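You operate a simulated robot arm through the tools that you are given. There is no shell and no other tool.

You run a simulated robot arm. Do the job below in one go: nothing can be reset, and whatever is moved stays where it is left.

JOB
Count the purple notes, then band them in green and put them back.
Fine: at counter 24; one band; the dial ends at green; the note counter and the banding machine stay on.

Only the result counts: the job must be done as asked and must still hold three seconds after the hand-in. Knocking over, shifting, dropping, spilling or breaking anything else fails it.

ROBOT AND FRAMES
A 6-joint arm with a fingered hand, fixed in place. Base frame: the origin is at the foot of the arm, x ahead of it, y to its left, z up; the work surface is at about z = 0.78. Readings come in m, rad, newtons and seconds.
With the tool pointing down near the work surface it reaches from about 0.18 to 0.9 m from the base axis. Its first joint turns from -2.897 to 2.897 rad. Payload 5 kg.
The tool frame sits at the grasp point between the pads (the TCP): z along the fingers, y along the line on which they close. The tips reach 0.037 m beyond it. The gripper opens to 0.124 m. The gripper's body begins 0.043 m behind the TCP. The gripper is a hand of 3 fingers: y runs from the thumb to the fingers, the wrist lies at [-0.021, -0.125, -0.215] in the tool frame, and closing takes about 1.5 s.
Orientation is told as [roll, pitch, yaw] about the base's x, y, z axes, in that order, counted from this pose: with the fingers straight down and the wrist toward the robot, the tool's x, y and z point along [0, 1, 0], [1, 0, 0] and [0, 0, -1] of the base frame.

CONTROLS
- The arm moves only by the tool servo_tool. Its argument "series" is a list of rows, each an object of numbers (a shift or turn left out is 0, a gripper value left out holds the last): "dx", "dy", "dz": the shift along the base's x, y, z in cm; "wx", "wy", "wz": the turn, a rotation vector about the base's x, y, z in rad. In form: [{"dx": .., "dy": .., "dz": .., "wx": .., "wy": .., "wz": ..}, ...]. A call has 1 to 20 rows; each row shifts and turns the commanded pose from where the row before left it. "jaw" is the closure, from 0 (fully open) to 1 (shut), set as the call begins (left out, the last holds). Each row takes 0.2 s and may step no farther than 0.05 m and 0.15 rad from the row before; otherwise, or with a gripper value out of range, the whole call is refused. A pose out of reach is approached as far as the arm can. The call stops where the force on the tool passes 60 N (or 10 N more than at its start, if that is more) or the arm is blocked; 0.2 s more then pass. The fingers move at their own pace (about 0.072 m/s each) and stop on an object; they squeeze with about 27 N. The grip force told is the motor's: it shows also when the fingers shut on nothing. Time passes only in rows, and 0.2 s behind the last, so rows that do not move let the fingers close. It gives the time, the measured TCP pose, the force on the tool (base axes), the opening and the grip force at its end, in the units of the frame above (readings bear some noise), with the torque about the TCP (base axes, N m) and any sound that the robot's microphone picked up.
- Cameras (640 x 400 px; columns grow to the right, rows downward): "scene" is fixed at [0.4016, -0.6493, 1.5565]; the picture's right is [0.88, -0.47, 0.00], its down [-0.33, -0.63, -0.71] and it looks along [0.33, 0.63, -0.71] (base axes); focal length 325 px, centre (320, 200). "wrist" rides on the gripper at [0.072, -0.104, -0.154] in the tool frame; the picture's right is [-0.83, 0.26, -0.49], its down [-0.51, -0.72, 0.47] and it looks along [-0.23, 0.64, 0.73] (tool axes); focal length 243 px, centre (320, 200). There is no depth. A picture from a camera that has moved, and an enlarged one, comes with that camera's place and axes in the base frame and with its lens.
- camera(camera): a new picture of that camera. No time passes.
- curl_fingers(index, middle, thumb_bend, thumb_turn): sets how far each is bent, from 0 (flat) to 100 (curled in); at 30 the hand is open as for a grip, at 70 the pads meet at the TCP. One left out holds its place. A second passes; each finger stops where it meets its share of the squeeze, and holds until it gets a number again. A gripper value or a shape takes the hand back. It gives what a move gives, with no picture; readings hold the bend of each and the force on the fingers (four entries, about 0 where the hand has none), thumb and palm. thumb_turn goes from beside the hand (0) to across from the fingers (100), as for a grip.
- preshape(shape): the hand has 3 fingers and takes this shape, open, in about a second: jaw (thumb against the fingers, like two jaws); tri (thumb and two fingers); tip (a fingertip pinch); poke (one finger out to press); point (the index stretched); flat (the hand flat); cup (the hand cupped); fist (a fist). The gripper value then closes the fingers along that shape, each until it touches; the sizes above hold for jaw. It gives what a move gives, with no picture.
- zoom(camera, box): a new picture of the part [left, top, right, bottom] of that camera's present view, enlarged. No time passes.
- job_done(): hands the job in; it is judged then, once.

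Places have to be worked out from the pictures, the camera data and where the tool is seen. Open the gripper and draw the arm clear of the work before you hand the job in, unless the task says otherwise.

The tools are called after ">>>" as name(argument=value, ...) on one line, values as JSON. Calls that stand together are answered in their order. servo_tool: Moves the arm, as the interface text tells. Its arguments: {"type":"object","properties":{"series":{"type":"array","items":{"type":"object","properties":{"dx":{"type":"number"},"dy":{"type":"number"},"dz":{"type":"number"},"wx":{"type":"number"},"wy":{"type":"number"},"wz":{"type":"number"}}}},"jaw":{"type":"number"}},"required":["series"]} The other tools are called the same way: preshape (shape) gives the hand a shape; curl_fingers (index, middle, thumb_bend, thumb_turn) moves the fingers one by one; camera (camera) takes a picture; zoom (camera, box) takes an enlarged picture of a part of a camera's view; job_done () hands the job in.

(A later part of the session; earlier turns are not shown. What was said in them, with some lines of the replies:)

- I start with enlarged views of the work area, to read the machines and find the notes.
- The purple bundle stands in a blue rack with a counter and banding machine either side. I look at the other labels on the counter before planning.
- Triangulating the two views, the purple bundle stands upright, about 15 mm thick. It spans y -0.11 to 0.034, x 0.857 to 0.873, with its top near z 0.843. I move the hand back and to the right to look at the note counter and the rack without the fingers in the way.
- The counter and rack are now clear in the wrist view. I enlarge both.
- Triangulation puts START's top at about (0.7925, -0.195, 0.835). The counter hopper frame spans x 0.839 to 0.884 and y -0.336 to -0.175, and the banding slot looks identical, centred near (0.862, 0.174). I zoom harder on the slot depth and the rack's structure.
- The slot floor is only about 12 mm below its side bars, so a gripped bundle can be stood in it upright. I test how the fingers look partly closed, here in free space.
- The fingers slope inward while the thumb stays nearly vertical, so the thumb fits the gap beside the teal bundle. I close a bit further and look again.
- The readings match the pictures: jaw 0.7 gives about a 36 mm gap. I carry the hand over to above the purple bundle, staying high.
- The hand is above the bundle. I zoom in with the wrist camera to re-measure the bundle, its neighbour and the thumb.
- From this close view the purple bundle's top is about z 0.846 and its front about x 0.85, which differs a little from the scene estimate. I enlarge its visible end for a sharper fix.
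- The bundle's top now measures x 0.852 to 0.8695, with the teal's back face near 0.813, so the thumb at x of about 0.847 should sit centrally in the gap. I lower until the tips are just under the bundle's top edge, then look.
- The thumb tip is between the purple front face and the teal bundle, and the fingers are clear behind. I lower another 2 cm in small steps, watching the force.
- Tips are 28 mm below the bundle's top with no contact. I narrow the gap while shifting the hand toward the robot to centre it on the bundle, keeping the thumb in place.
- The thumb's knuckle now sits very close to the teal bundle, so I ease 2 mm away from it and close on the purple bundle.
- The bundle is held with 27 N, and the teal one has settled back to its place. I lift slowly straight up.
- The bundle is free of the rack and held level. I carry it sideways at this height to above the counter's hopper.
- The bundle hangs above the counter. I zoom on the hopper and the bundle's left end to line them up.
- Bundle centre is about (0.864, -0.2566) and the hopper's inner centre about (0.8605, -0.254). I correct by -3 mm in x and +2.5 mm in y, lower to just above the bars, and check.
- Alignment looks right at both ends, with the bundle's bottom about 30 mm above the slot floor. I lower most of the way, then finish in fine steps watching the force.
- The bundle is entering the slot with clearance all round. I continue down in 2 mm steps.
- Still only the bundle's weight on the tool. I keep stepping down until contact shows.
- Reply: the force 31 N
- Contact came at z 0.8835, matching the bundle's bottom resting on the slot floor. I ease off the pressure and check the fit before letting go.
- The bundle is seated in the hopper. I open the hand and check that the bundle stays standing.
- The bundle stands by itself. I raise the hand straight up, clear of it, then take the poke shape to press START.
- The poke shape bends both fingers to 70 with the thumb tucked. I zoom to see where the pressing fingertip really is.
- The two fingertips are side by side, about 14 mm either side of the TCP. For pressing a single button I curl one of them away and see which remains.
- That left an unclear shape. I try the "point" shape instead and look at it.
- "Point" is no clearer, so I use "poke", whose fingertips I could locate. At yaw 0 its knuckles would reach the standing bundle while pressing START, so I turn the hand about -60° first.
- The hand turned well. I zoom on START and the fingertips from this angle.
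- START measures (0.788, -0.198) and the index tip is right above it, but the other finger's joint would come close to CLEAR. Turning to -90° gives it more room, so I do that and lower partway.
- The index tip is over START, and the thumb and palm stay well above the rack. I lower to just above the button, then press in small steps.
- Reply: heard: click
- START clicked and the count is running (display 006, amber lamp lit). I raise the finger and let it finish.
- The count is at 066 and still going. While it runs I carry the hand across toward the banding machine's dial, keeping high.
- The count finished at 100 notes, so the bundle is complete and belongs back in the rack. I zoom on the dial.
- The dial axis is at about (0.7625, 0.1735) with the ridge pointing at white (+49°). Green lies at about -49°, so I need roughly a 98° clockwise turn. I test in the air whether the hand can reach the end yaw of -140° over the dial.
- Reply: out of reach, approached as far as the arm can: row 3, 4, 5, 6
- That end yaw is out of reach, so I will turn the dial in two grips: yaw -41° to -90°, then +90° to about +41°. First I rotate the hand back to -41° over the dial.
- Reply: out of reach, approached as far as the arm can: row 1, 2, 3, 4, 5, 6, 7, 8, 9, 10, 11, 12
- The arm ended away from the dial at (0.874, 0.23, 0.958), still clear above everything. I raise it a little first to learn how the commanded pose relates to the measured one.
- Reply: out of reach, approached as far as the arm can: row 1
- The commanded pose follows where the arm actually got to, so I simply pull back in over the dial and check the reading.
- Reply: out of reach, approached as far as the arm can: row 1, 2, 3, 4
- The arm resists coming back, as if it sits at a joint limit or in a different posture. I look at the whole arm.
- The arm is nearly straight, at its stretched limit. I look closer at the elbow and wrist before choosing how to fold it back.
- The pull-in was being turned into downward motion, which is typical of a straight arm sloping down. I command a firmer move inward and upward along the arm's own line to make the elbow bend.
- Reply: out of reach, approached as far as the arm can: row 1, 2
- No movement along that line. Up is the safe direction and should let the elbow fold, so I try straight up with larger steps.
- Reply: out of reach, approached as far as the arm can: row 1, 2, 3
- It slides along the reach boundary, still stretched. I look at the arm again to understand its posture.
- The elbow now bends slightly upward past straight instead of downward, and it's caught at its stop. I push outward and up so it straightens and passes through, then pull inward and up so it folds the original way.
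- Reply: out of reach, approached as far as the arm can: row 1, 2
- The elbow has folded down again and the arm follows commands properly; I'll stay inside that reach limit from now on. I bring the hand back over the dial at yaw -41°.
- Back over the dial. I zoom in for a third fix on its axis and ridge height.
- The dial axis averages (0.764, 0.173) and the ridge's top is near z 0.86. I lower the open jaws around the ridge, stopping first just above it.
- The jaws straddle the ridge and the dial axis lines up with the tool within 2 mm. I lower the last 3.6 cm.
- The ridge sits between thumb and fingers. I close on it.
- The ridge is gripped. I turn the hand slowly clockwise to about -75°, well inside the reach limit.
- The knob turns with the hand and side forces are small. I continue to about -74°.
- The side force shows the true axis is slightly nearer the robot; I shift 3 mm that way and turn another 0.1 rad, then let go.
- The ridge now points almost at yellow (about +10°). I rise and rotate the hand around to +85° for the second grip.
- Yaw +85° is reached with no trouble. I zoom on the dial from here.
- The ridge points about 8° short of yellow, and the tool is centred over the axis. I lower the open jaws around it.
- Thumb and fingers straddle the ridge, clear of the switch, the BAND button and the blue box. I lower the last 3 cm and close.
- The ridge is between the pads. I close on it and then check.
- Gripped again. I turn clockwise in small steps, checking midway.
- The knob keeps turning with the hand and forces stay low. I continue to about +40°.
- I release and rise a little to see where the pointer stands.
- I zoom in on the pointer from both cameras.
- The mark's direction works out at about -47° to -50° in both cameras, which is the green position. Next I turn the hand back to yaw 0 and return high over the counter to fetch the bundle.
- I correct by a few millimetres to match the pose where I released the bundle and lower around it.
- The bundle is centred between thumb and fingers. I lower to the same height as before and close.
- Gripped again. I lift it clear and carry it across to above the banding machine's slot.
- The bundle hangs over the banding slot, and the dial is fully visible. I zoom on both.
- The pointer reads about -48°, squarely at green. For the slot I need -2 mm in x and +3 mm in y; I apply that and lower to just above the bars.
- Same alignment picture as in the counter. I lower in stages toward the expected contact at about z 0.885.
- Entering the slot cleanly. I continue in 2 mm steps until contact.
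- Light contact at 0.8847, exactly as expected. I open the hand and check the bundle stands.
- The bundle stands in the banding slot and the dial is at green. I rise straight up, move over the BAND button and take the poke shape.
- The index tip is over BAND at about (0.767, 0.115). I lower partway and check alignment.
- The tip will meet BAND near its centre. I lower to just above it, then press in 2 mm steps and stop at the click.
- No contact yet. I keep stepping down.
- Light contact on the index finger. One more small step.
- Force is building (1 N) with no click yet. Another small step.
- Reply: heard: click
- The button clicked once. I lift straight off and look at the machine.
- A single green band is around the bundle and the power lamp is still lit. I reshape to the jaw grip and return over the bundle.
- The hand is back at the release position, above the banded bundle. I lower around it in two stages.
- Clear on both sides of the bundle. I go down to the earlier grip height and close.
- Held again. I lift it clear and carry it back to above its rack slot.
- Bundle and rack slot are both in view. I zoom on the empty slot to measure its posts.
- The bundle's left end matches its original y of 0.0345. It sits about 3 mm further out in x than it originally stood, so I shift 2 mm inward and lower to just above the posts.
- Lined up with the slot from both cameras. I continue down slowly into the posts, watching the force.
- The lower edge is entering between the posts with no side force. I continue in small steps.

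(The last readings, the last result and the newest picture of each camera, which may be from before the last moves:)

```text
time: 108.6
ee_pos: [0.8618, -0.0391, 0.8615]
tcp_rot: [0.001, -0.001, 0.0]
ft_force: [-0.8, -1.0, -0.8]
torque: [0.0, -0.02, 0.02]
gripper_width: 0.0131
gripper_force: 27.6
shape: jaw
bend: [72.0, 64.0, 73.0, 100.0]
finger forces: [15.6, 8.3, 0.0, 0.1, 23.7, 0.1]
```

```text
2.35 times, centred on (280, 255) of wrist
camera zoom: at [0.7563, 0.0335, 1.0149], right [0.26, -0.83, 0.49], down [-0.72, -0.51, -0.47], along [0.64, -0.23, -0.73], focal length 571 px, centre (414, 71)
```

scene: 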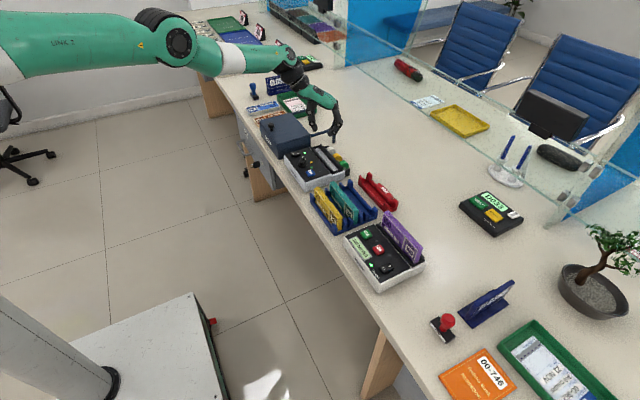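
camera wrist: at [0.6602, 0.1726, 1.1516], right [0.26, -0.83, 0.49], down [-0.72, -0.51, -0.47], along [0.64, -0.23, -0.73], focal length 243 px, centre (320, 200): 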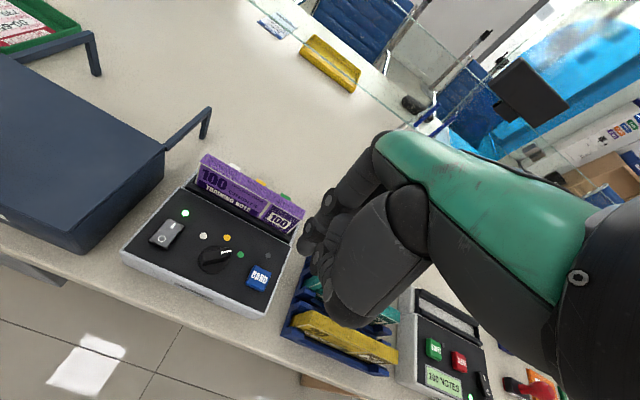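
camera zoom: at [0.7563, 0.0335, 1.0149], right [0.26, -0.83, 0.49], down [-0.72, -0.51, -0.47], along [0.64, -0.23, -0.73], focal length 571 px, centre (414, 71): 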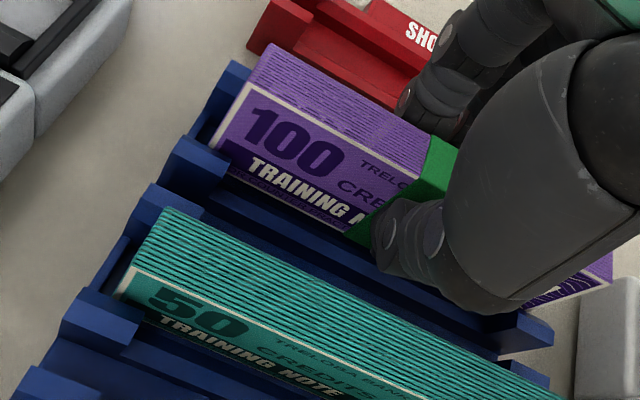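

Going in freely, and the teal bundle is undisturbed. I step down the last centimetre until it touches the base.

>>> servo_tool(series=[{"dz": -0.3}, {"dz": -0.3}, {}])

>>> servo_tool(series=[{"dz": -0.2}, {}])

>>> servo_tool(series=[{"dz": -0.15}, {}])

```text
time: 109.4
ee_pos: [0.8607, -0.039, 0.8551]
tcp_rot: [0.0, -0.001, -0.001]
ft_force: [-0.4, 0.1, -1.1]
torque: [0.02, 0.02, 0.01]
gripper_width: 0.0132
gripper_force: 27.0
shape: jaw
bend: [72.0, 64.0, 73.0, 100.0]
finger forces: [15.5, 8.3, 0.0, 0.0, 23.7, 0.0]
```

```text
time: 110.0
ee_pos: [0.8605, -0.0386, 0.8532]
tcp_rot: [-0.002, 0.0, -0.003]
ft_force: [0.1, 0.6, -0.9]
torque: [-0.03, -0.04, -0.04]
gripper_width: 0.0132
gripper_force: 27.4
shape: jaw
bend: [72.0, 64.0, 73.0, 100.0]
finger forces: [15.6, 8.2, 0.1, 0.1, 23.7, 0.1]
```

```text
time: 110.6
ee_pos: [0.8618, -0.0395, 0.8493]
tcp_rot: [0.001, 0.002, -0.002]
ft_force: [-0.9, 0.2, -0.9]
torque: [0.02, 0.0, -0.04]
gripper_width: 0.0131
gripper_force: 27.3
shape: jaw
bend: [72.0, 64.0, 73.0, 100.0]
finger forces: [15.5, 8.2, 0.0, 0.0, 23.7, 0.1]
```

>>> servo_tool(series=[{"dz": -0.15}, {}])

>>> servo_tool(series=[{"dz": -0.1}, {}])

```text
time: 111.2
ee_pos: [0.8607, -0.0379, 0.85]
tcp_rot: [-0.001, -0.001, -0.001]
ft_force: [0.4, -0.3, -1.1]
torque: [0.02, 0.02, 0.01]
gripper_width: 0.0132
gripper_force: 27.0
shape: jaw
bend: [72.0, 64.0, 73.0, 100.0]
finger forces: [15.4, 8.1, 0.1, 0.1, 23.7, 0.1]
```

```text
time: 111.8
ee_pos: [0.8624, -0.0401, 0.8483]
tcp_rot: [0.0, -0.002, -0.002]
ft_force: [0.0, -0.3, -1.3]
torque: [0.0, -0.01, -0.03]
gripper_width: 0.0132
gripper_force: 27.0
shape: jaw
bend: [72.0, 64.0, 73.0, 100.0]
finger forces: [15.6, 8.2, 0.1, 0.0, 23.7, 0.0]
```

No contact yet at 0.848; I keep going in 1 to 1.5 mm steps.

>>> servo_tool(series=[{"dz": -0.15}, {}])

>>> servo_tool(series=[{"dz": -0.1}, {}])

>>> zoom(camera="scene", box=[335, 150, 415, 225])

>>> zoom(camera="wrist", box=[190, 170, 370, 340])

```text
time: 112.4
ee_pos: [0.8626, -0.0388, 0.8479]
tcp_rot: [0.0, -0.003, -0.002]
ft_force: [-0.6, -0.5, 5.3]
torque: [-0.07, 0.02, -0.01]
gripper_width: 0.0134
gripper_force: 26.9
shape: jaw
bend: [72.0, 64.0, 73.0, 100.0]
finger forces: [15.8, 8.4, 0.1, 0.0, 25.9, 0.0]
```

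```text
time: 113.0
ee_pos: [0.8617, -0.0388, 0.848]
tcp_rot: [0.002, -0.004, -0.002]
ft_force: [-2.8, -0.5, 11.9]
torque: [-0.04, 0.08, 0.0]
gripper_width: 0.0135
gripper_force: 27.0
shape: jaw
bend: [72.0, 64.0, 73.0, 100.0]
finger forces: [16.3, 8.7, 0.0, 0.0, 28.7, 0.1]
```

```text
5.33 times, centred on (375, 188) of scene
camera zoom: at [0.4016, -0.6493, 1.5565], right [0.88, -0.47, 0.0], down [-0.33, -0.63, -0.71], along [0.33, 0.63, -0.71], focal length 1736 px, centre (27, 267)
```

zoom: 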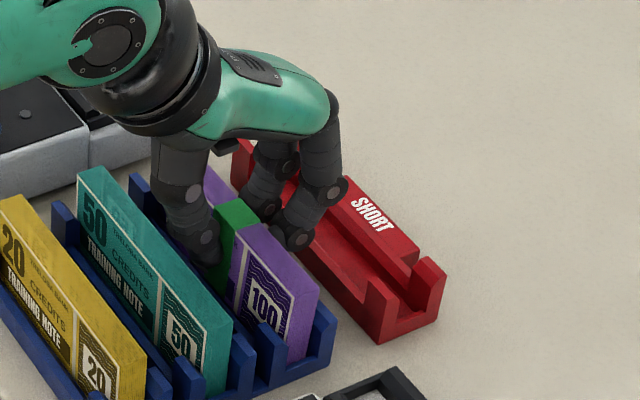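

```text
2.35 times, centred on (280, 255) of wrist
camera zoom: at [0.7567, 0.0332, 1.0015], right [0.26, -0.83, 0.49], down [-0.72, -0.51, -0.47], along [0.64, -0.23, -0.73], focal length 571 px, centre (414, 71)
```

zoom: 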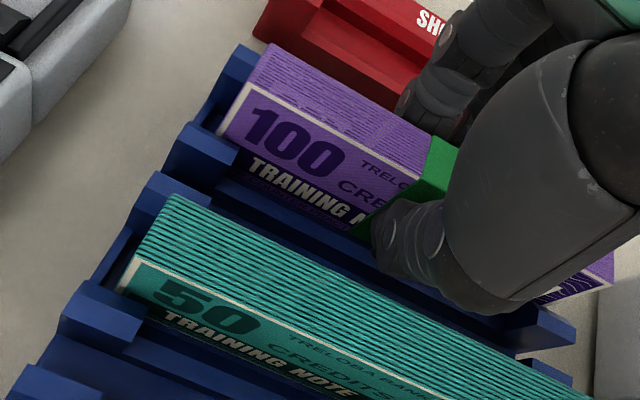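

The bundle rests on the rack base (contact at 0.848). I ease up slightly and release in small stages, shifting outward as the hand opens so the thumb stays off the teal bundle.

>>> servo_tool(series=[{"dz": 0.2}, {}])

>>> servo_tool(series=[{}, {}], jaw=0.85)

>>> servo_tool(series=[{"dx": 0.3}, {}], jaw=0.77)

>>> zoom(camera="scene", box=[335, 150, 415, 225])

>>> zoom(camera="wrist", box=[190, 170, 370, 340])

```text
time: 113.6
ee_pos: [0.8604, -0.0385, 0.848]
tcp_rot: [0.0, 0.001, -0.003]
ft_force: [1.2, -2.4, 4.4]
torque: [-0.01, -0.1, 0.01]
gripper_width: 0.0136
gripper_force: 26.3
shape: jaw
bend: [72.0, 64.0, 73.0, 100.0]
finger forces: [17.1, 9.3, 0.1, 0.1, 25.7, 0.0]
```

```text
time: 114.2
ee_pos: [0.8612, -0.0391, 0.8478]
tcp_rot: [-0.001, 0.002, -0.002]
ft_force: [-0.6, -0.4, -0.1]
torque: [-0.01, 0.01, -0.01]
gripper_width: 0.018
gripper_force: 0.0
shape: jaw
bend: [73.0, 62.0, 74.0, 100.0]
finger forces: [0.1, 0.0, 0.1, 0.0, 0.3, 0.0]
```

```text
time: 114.8
ee_pos: [0.8638, -0.0383, 0.8478]
tcp_rot: [-0.001, 0.001, -0.001]
ft_force: [0.5, 0.1, 0.2]
torque: [-0.02, 0.02, -0.02]
gripper_width: 0.0282
gripper_force: 0.0
shape: jaw
bend: [73.0, 57.0, 74.0, 100.0]
finger forces: [0.1, 0.1, 0.0, 0.0, 0.1, 0.0]
```

```text
5.33 times, centred on (375, 188) of scene
camera zoom: at [0.4016, -0.6493, 1.5565], right [0.88, -0.47, 0.0], down [-0.33, -0.63, -0.71], along [0.33, 0.63, -0.71], focal length 1736 px, centre (27, 267)
```

zoom: 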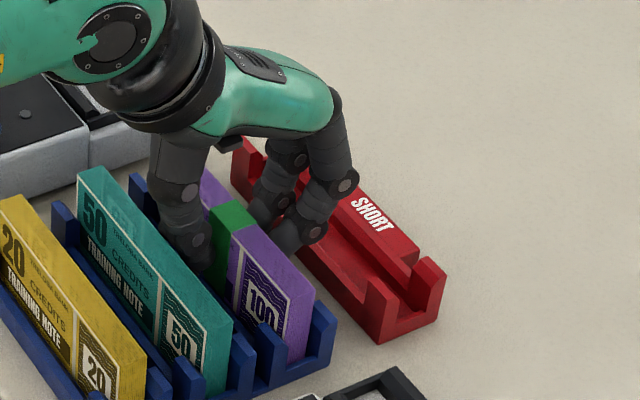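

```text
2.35 times, centred on (280, 255) of wrist
camera zoom: at [0.7596, 0.0338, 1.0023], right [0.26, -0.83, 0.49], down [-0.72, -0.51, -0.47], along [0.64, -0.23, -0.73], focal length 571 px, centre (414, 71)
```

zoom: 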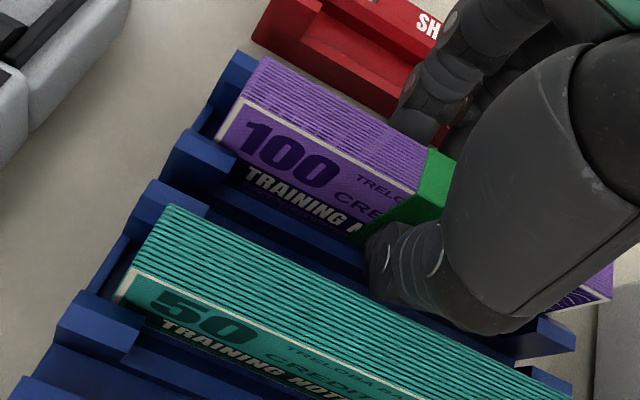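

Released, with the bundle standing in its slot and the teal one untouched. I rise gently, opening a little more as the tips clear.

>>> servo_tool(series=[{"dx": 0.15, "dz": 0.4}, {"dz": 0.6}, {"dz": 0.8}, {}], jaw=0.73)

>>> zoom(camera="scene", box=[335, 150, 415, 225])

```text
time: 115.8
ee_pos: [0.867, -0.0392, 0.8663]
tcp_rot: [0.0, -0.001, -0.001]
ft_force: [-0.2, 0.2, 0.4]
torque: [0.03, -0.03, 0.03]
gripper_width: 0.0331
gripper_force: 0.0
shape: jaw
bend: [73.0, 55.0, 74.0, 100.0]
finger forces: [0.0, 0.0, 0.0, 0.1, 0.0, 0.0]
```

```text
5.33 times, centred on (375, 188) of scene
camera zoom: at [0.4016, -0.6493, 1.5565], right [0.88, -0.47, 0.0], down [-0.33, -0.63, -0.71], along [0.33, 0.63, -0.71], focal length 1736 px, centre (27, 267)
```

zoom: 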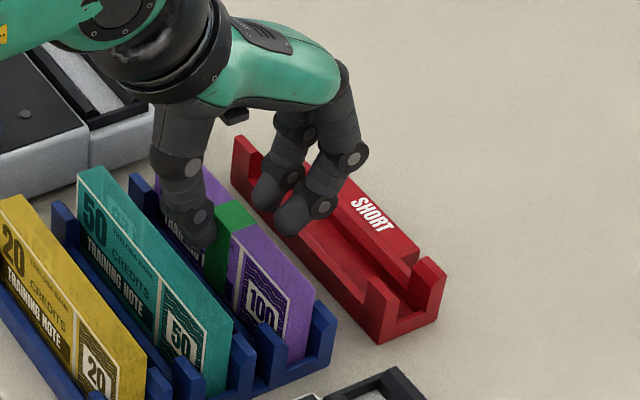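

The bundle stays put with no contact forces. I rise well clear and draw the hand back toward the robot with the gripper open.

>>> servo_tool(series=[{"dz": 1.5}, {"dz": 2.5}, {"dz": 3.5}, {"dz": 4}, {"dz": 4}, {"dz": 4, "dx": -1}, {"dz": 3, "dx": -3}, {"dx": -4}, {"dx": -4}, {"dx": -4}, {"dx": -4}, {"dx": -4}, {}])

>>> servo_tool(series=[{}, {}, {}, {}], jaw=0.0)

>>> camera(camera="scene")

>>> zoom(camera="scene", box=[280, 130, 440, 290])

>>> camera(camera="wrist")

```text
time: 118.6
ee_pos: [0.626, -0.0376, 1.0904]
tcp_rot: [-0.001, -0.001, -0.004]
ft_force: [0.2, 0.5, -0.5]
torque: [0.02, -0.03, -0.02]
gripper_width: 0.0333
gripper_force: 0.1
shape: jaw
bend: [73.0, 55.0, 74.0, 100.0]
finger forces: [0.0, 0.0, 0.1, 0.0, 0.0, 0.0]
```

```text
time: 119.6
ee_pos: [0.6256, -0.0374, 1.0912]
tcp_rot: [-0.001, 0.0, -0.001]
ft_force: [-0.1, 0.8, 0.7]
torque: [0.02, 0.0, -0.01]
gripper_width: 0.1237
gripper_force: 0.1
shape: jaw
bend: [30.0, 30.0, 30.0, 98.0]
finger forces: [0.0, 0.0, 0.0, 0.1, 0.0, 0.0]
```

```text
taken
```

scene: 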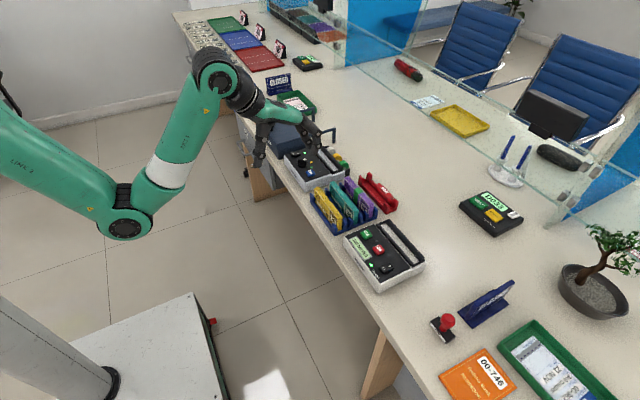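

```text
2.50 times, centred on (360, 210) of scene
camera zoom: at [0.4016, -0.6493, 1.5565], right [0.88, -0.47, 0.0], down [-0.33, -0.63, -0.71], along [0.33, 0.63, -0.71], focal length 814 px, centre (220, 175)
```

zoom: 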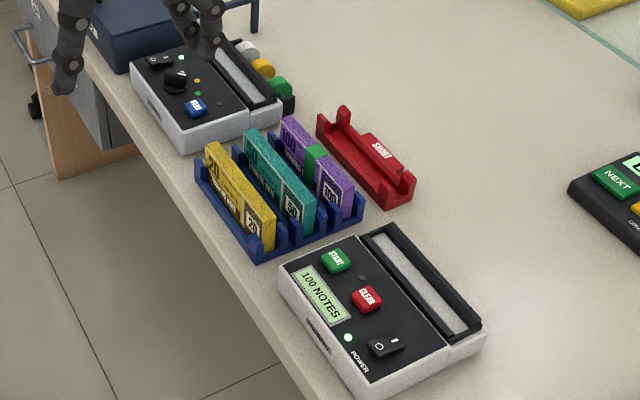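

```text
taken
camera wrist: at [0.5214, 0.0342, 1.2456], right [0.26, -0.83, 0.49], down [-0.72, -0.51, -0.47], along [0.64, -0.23, -0.73], focal length 243 px, centre (320, 200)
```

wrist: 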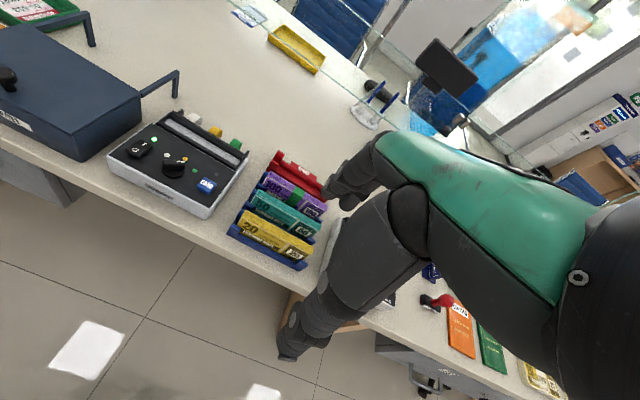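

The bundle is back in the rack with its green band, and both machines' lamps are lit. I make a last close check of the rack, the dial and the displays.

>>> zoom(camera="scene", box=[320, 165, 410, 235])

>>> zoom(camera="wrist", box=[100, 100, 260, 230])

>>> zoom(camera="wrist", box=[220, 140, 350, 280])

>>> zoom(camera="scene", box=[340, 210, 430, 295])

```text
5.71 times, centred on (365, 200) of scene
camera zoom: at [0.4016, -0.6493, 1.5565], right [0.88, -0.47, 0.0], down [-0.33, -0.63, -0.71], along [0.33, 0.63, -0.71], focal length 1860 px, centre (63, 200)
```

zoom: 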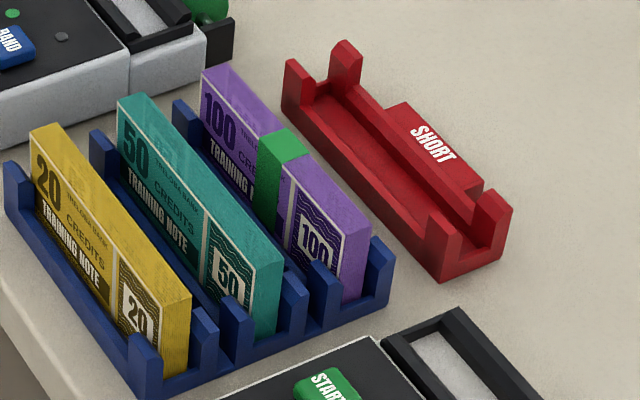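

```text
3.08 times, centred on (180, 165) of wrist
camera zoom: at [0.5214, 0.0342, 1.2456], right [0.26, -0.83, 0.49], down [-0.72, -0.51, -0.47], along [0.64, -0.23, -0.73], focal length 746 px, centre (751, 308)
```

zoom: 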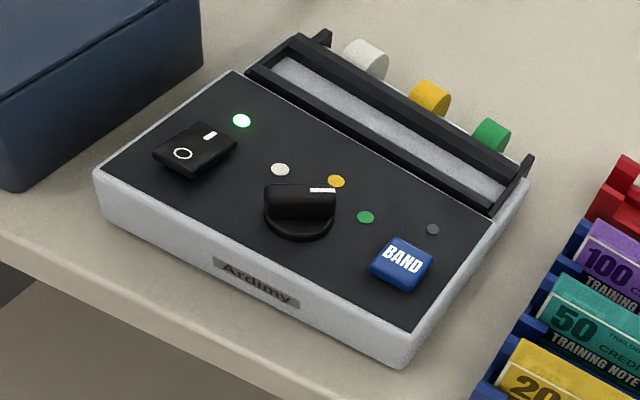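

```text
2.86 times, centred on (285, 210) of wrist
camera zoom: at [0.5214, 0.0342, 1.2456], right [0.26, -0.83, 0.49], down [-0.72, -0.51, -0.47], along [0.64, -0.23, -0.73], focal length 693 px, centre (420, 171)
```

zoom: 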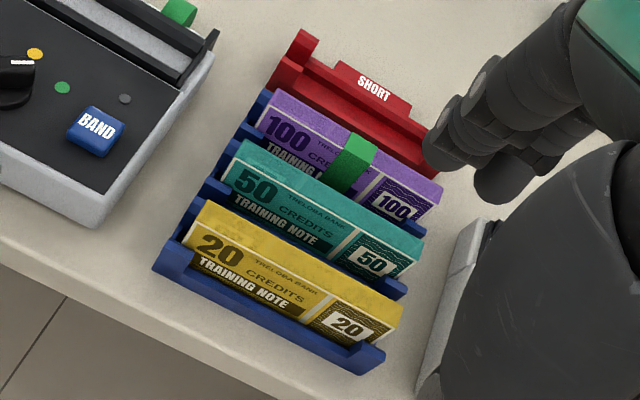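

```text
4.71 times, centred on (385, 252) of scene
camera zoom: at [0.4016, -0.6493, 1.5565], right [0.88, -0.47, 0.0], down [-0.33, -0.63, -0.71], along [0.33, 0.63, -0.71], focal length 1532 px, centre (14, -47)
```

zoom: 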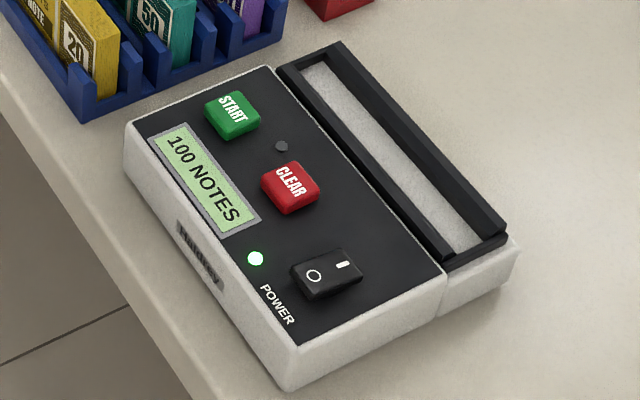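

The purple bundle was counted at 100 notes, carries one green band and stands in its own slot. The dial is at green, both machines are on, and the hand is open and clear, so I hand the job in.

>>> job_done()

```text
The job is handed in.
```

The purple notes are counted, banded in green and back in their own rack slot; I've handed the job in, but no verdict has come back.

- **Count:** the note counter finished at 100 and still shows it.
- **Band:** I pressed BAND once, and the bundle has one green band around its middle.
- **Dial:** it points at green, a few degrees short of the dot's exact centre. The machine applied a green band at that setting.
- **Machines:** the power lamps on the note counter and the banding machine are both lit.
- **Other items:** while I was gripping the purple bundle, the thumb nudged the teal bundle next to it. It tilted a millimetre or two and settled back into its slot. Nothing else looked moved in the last pictures.

The hand is open and drawn back from the counter.
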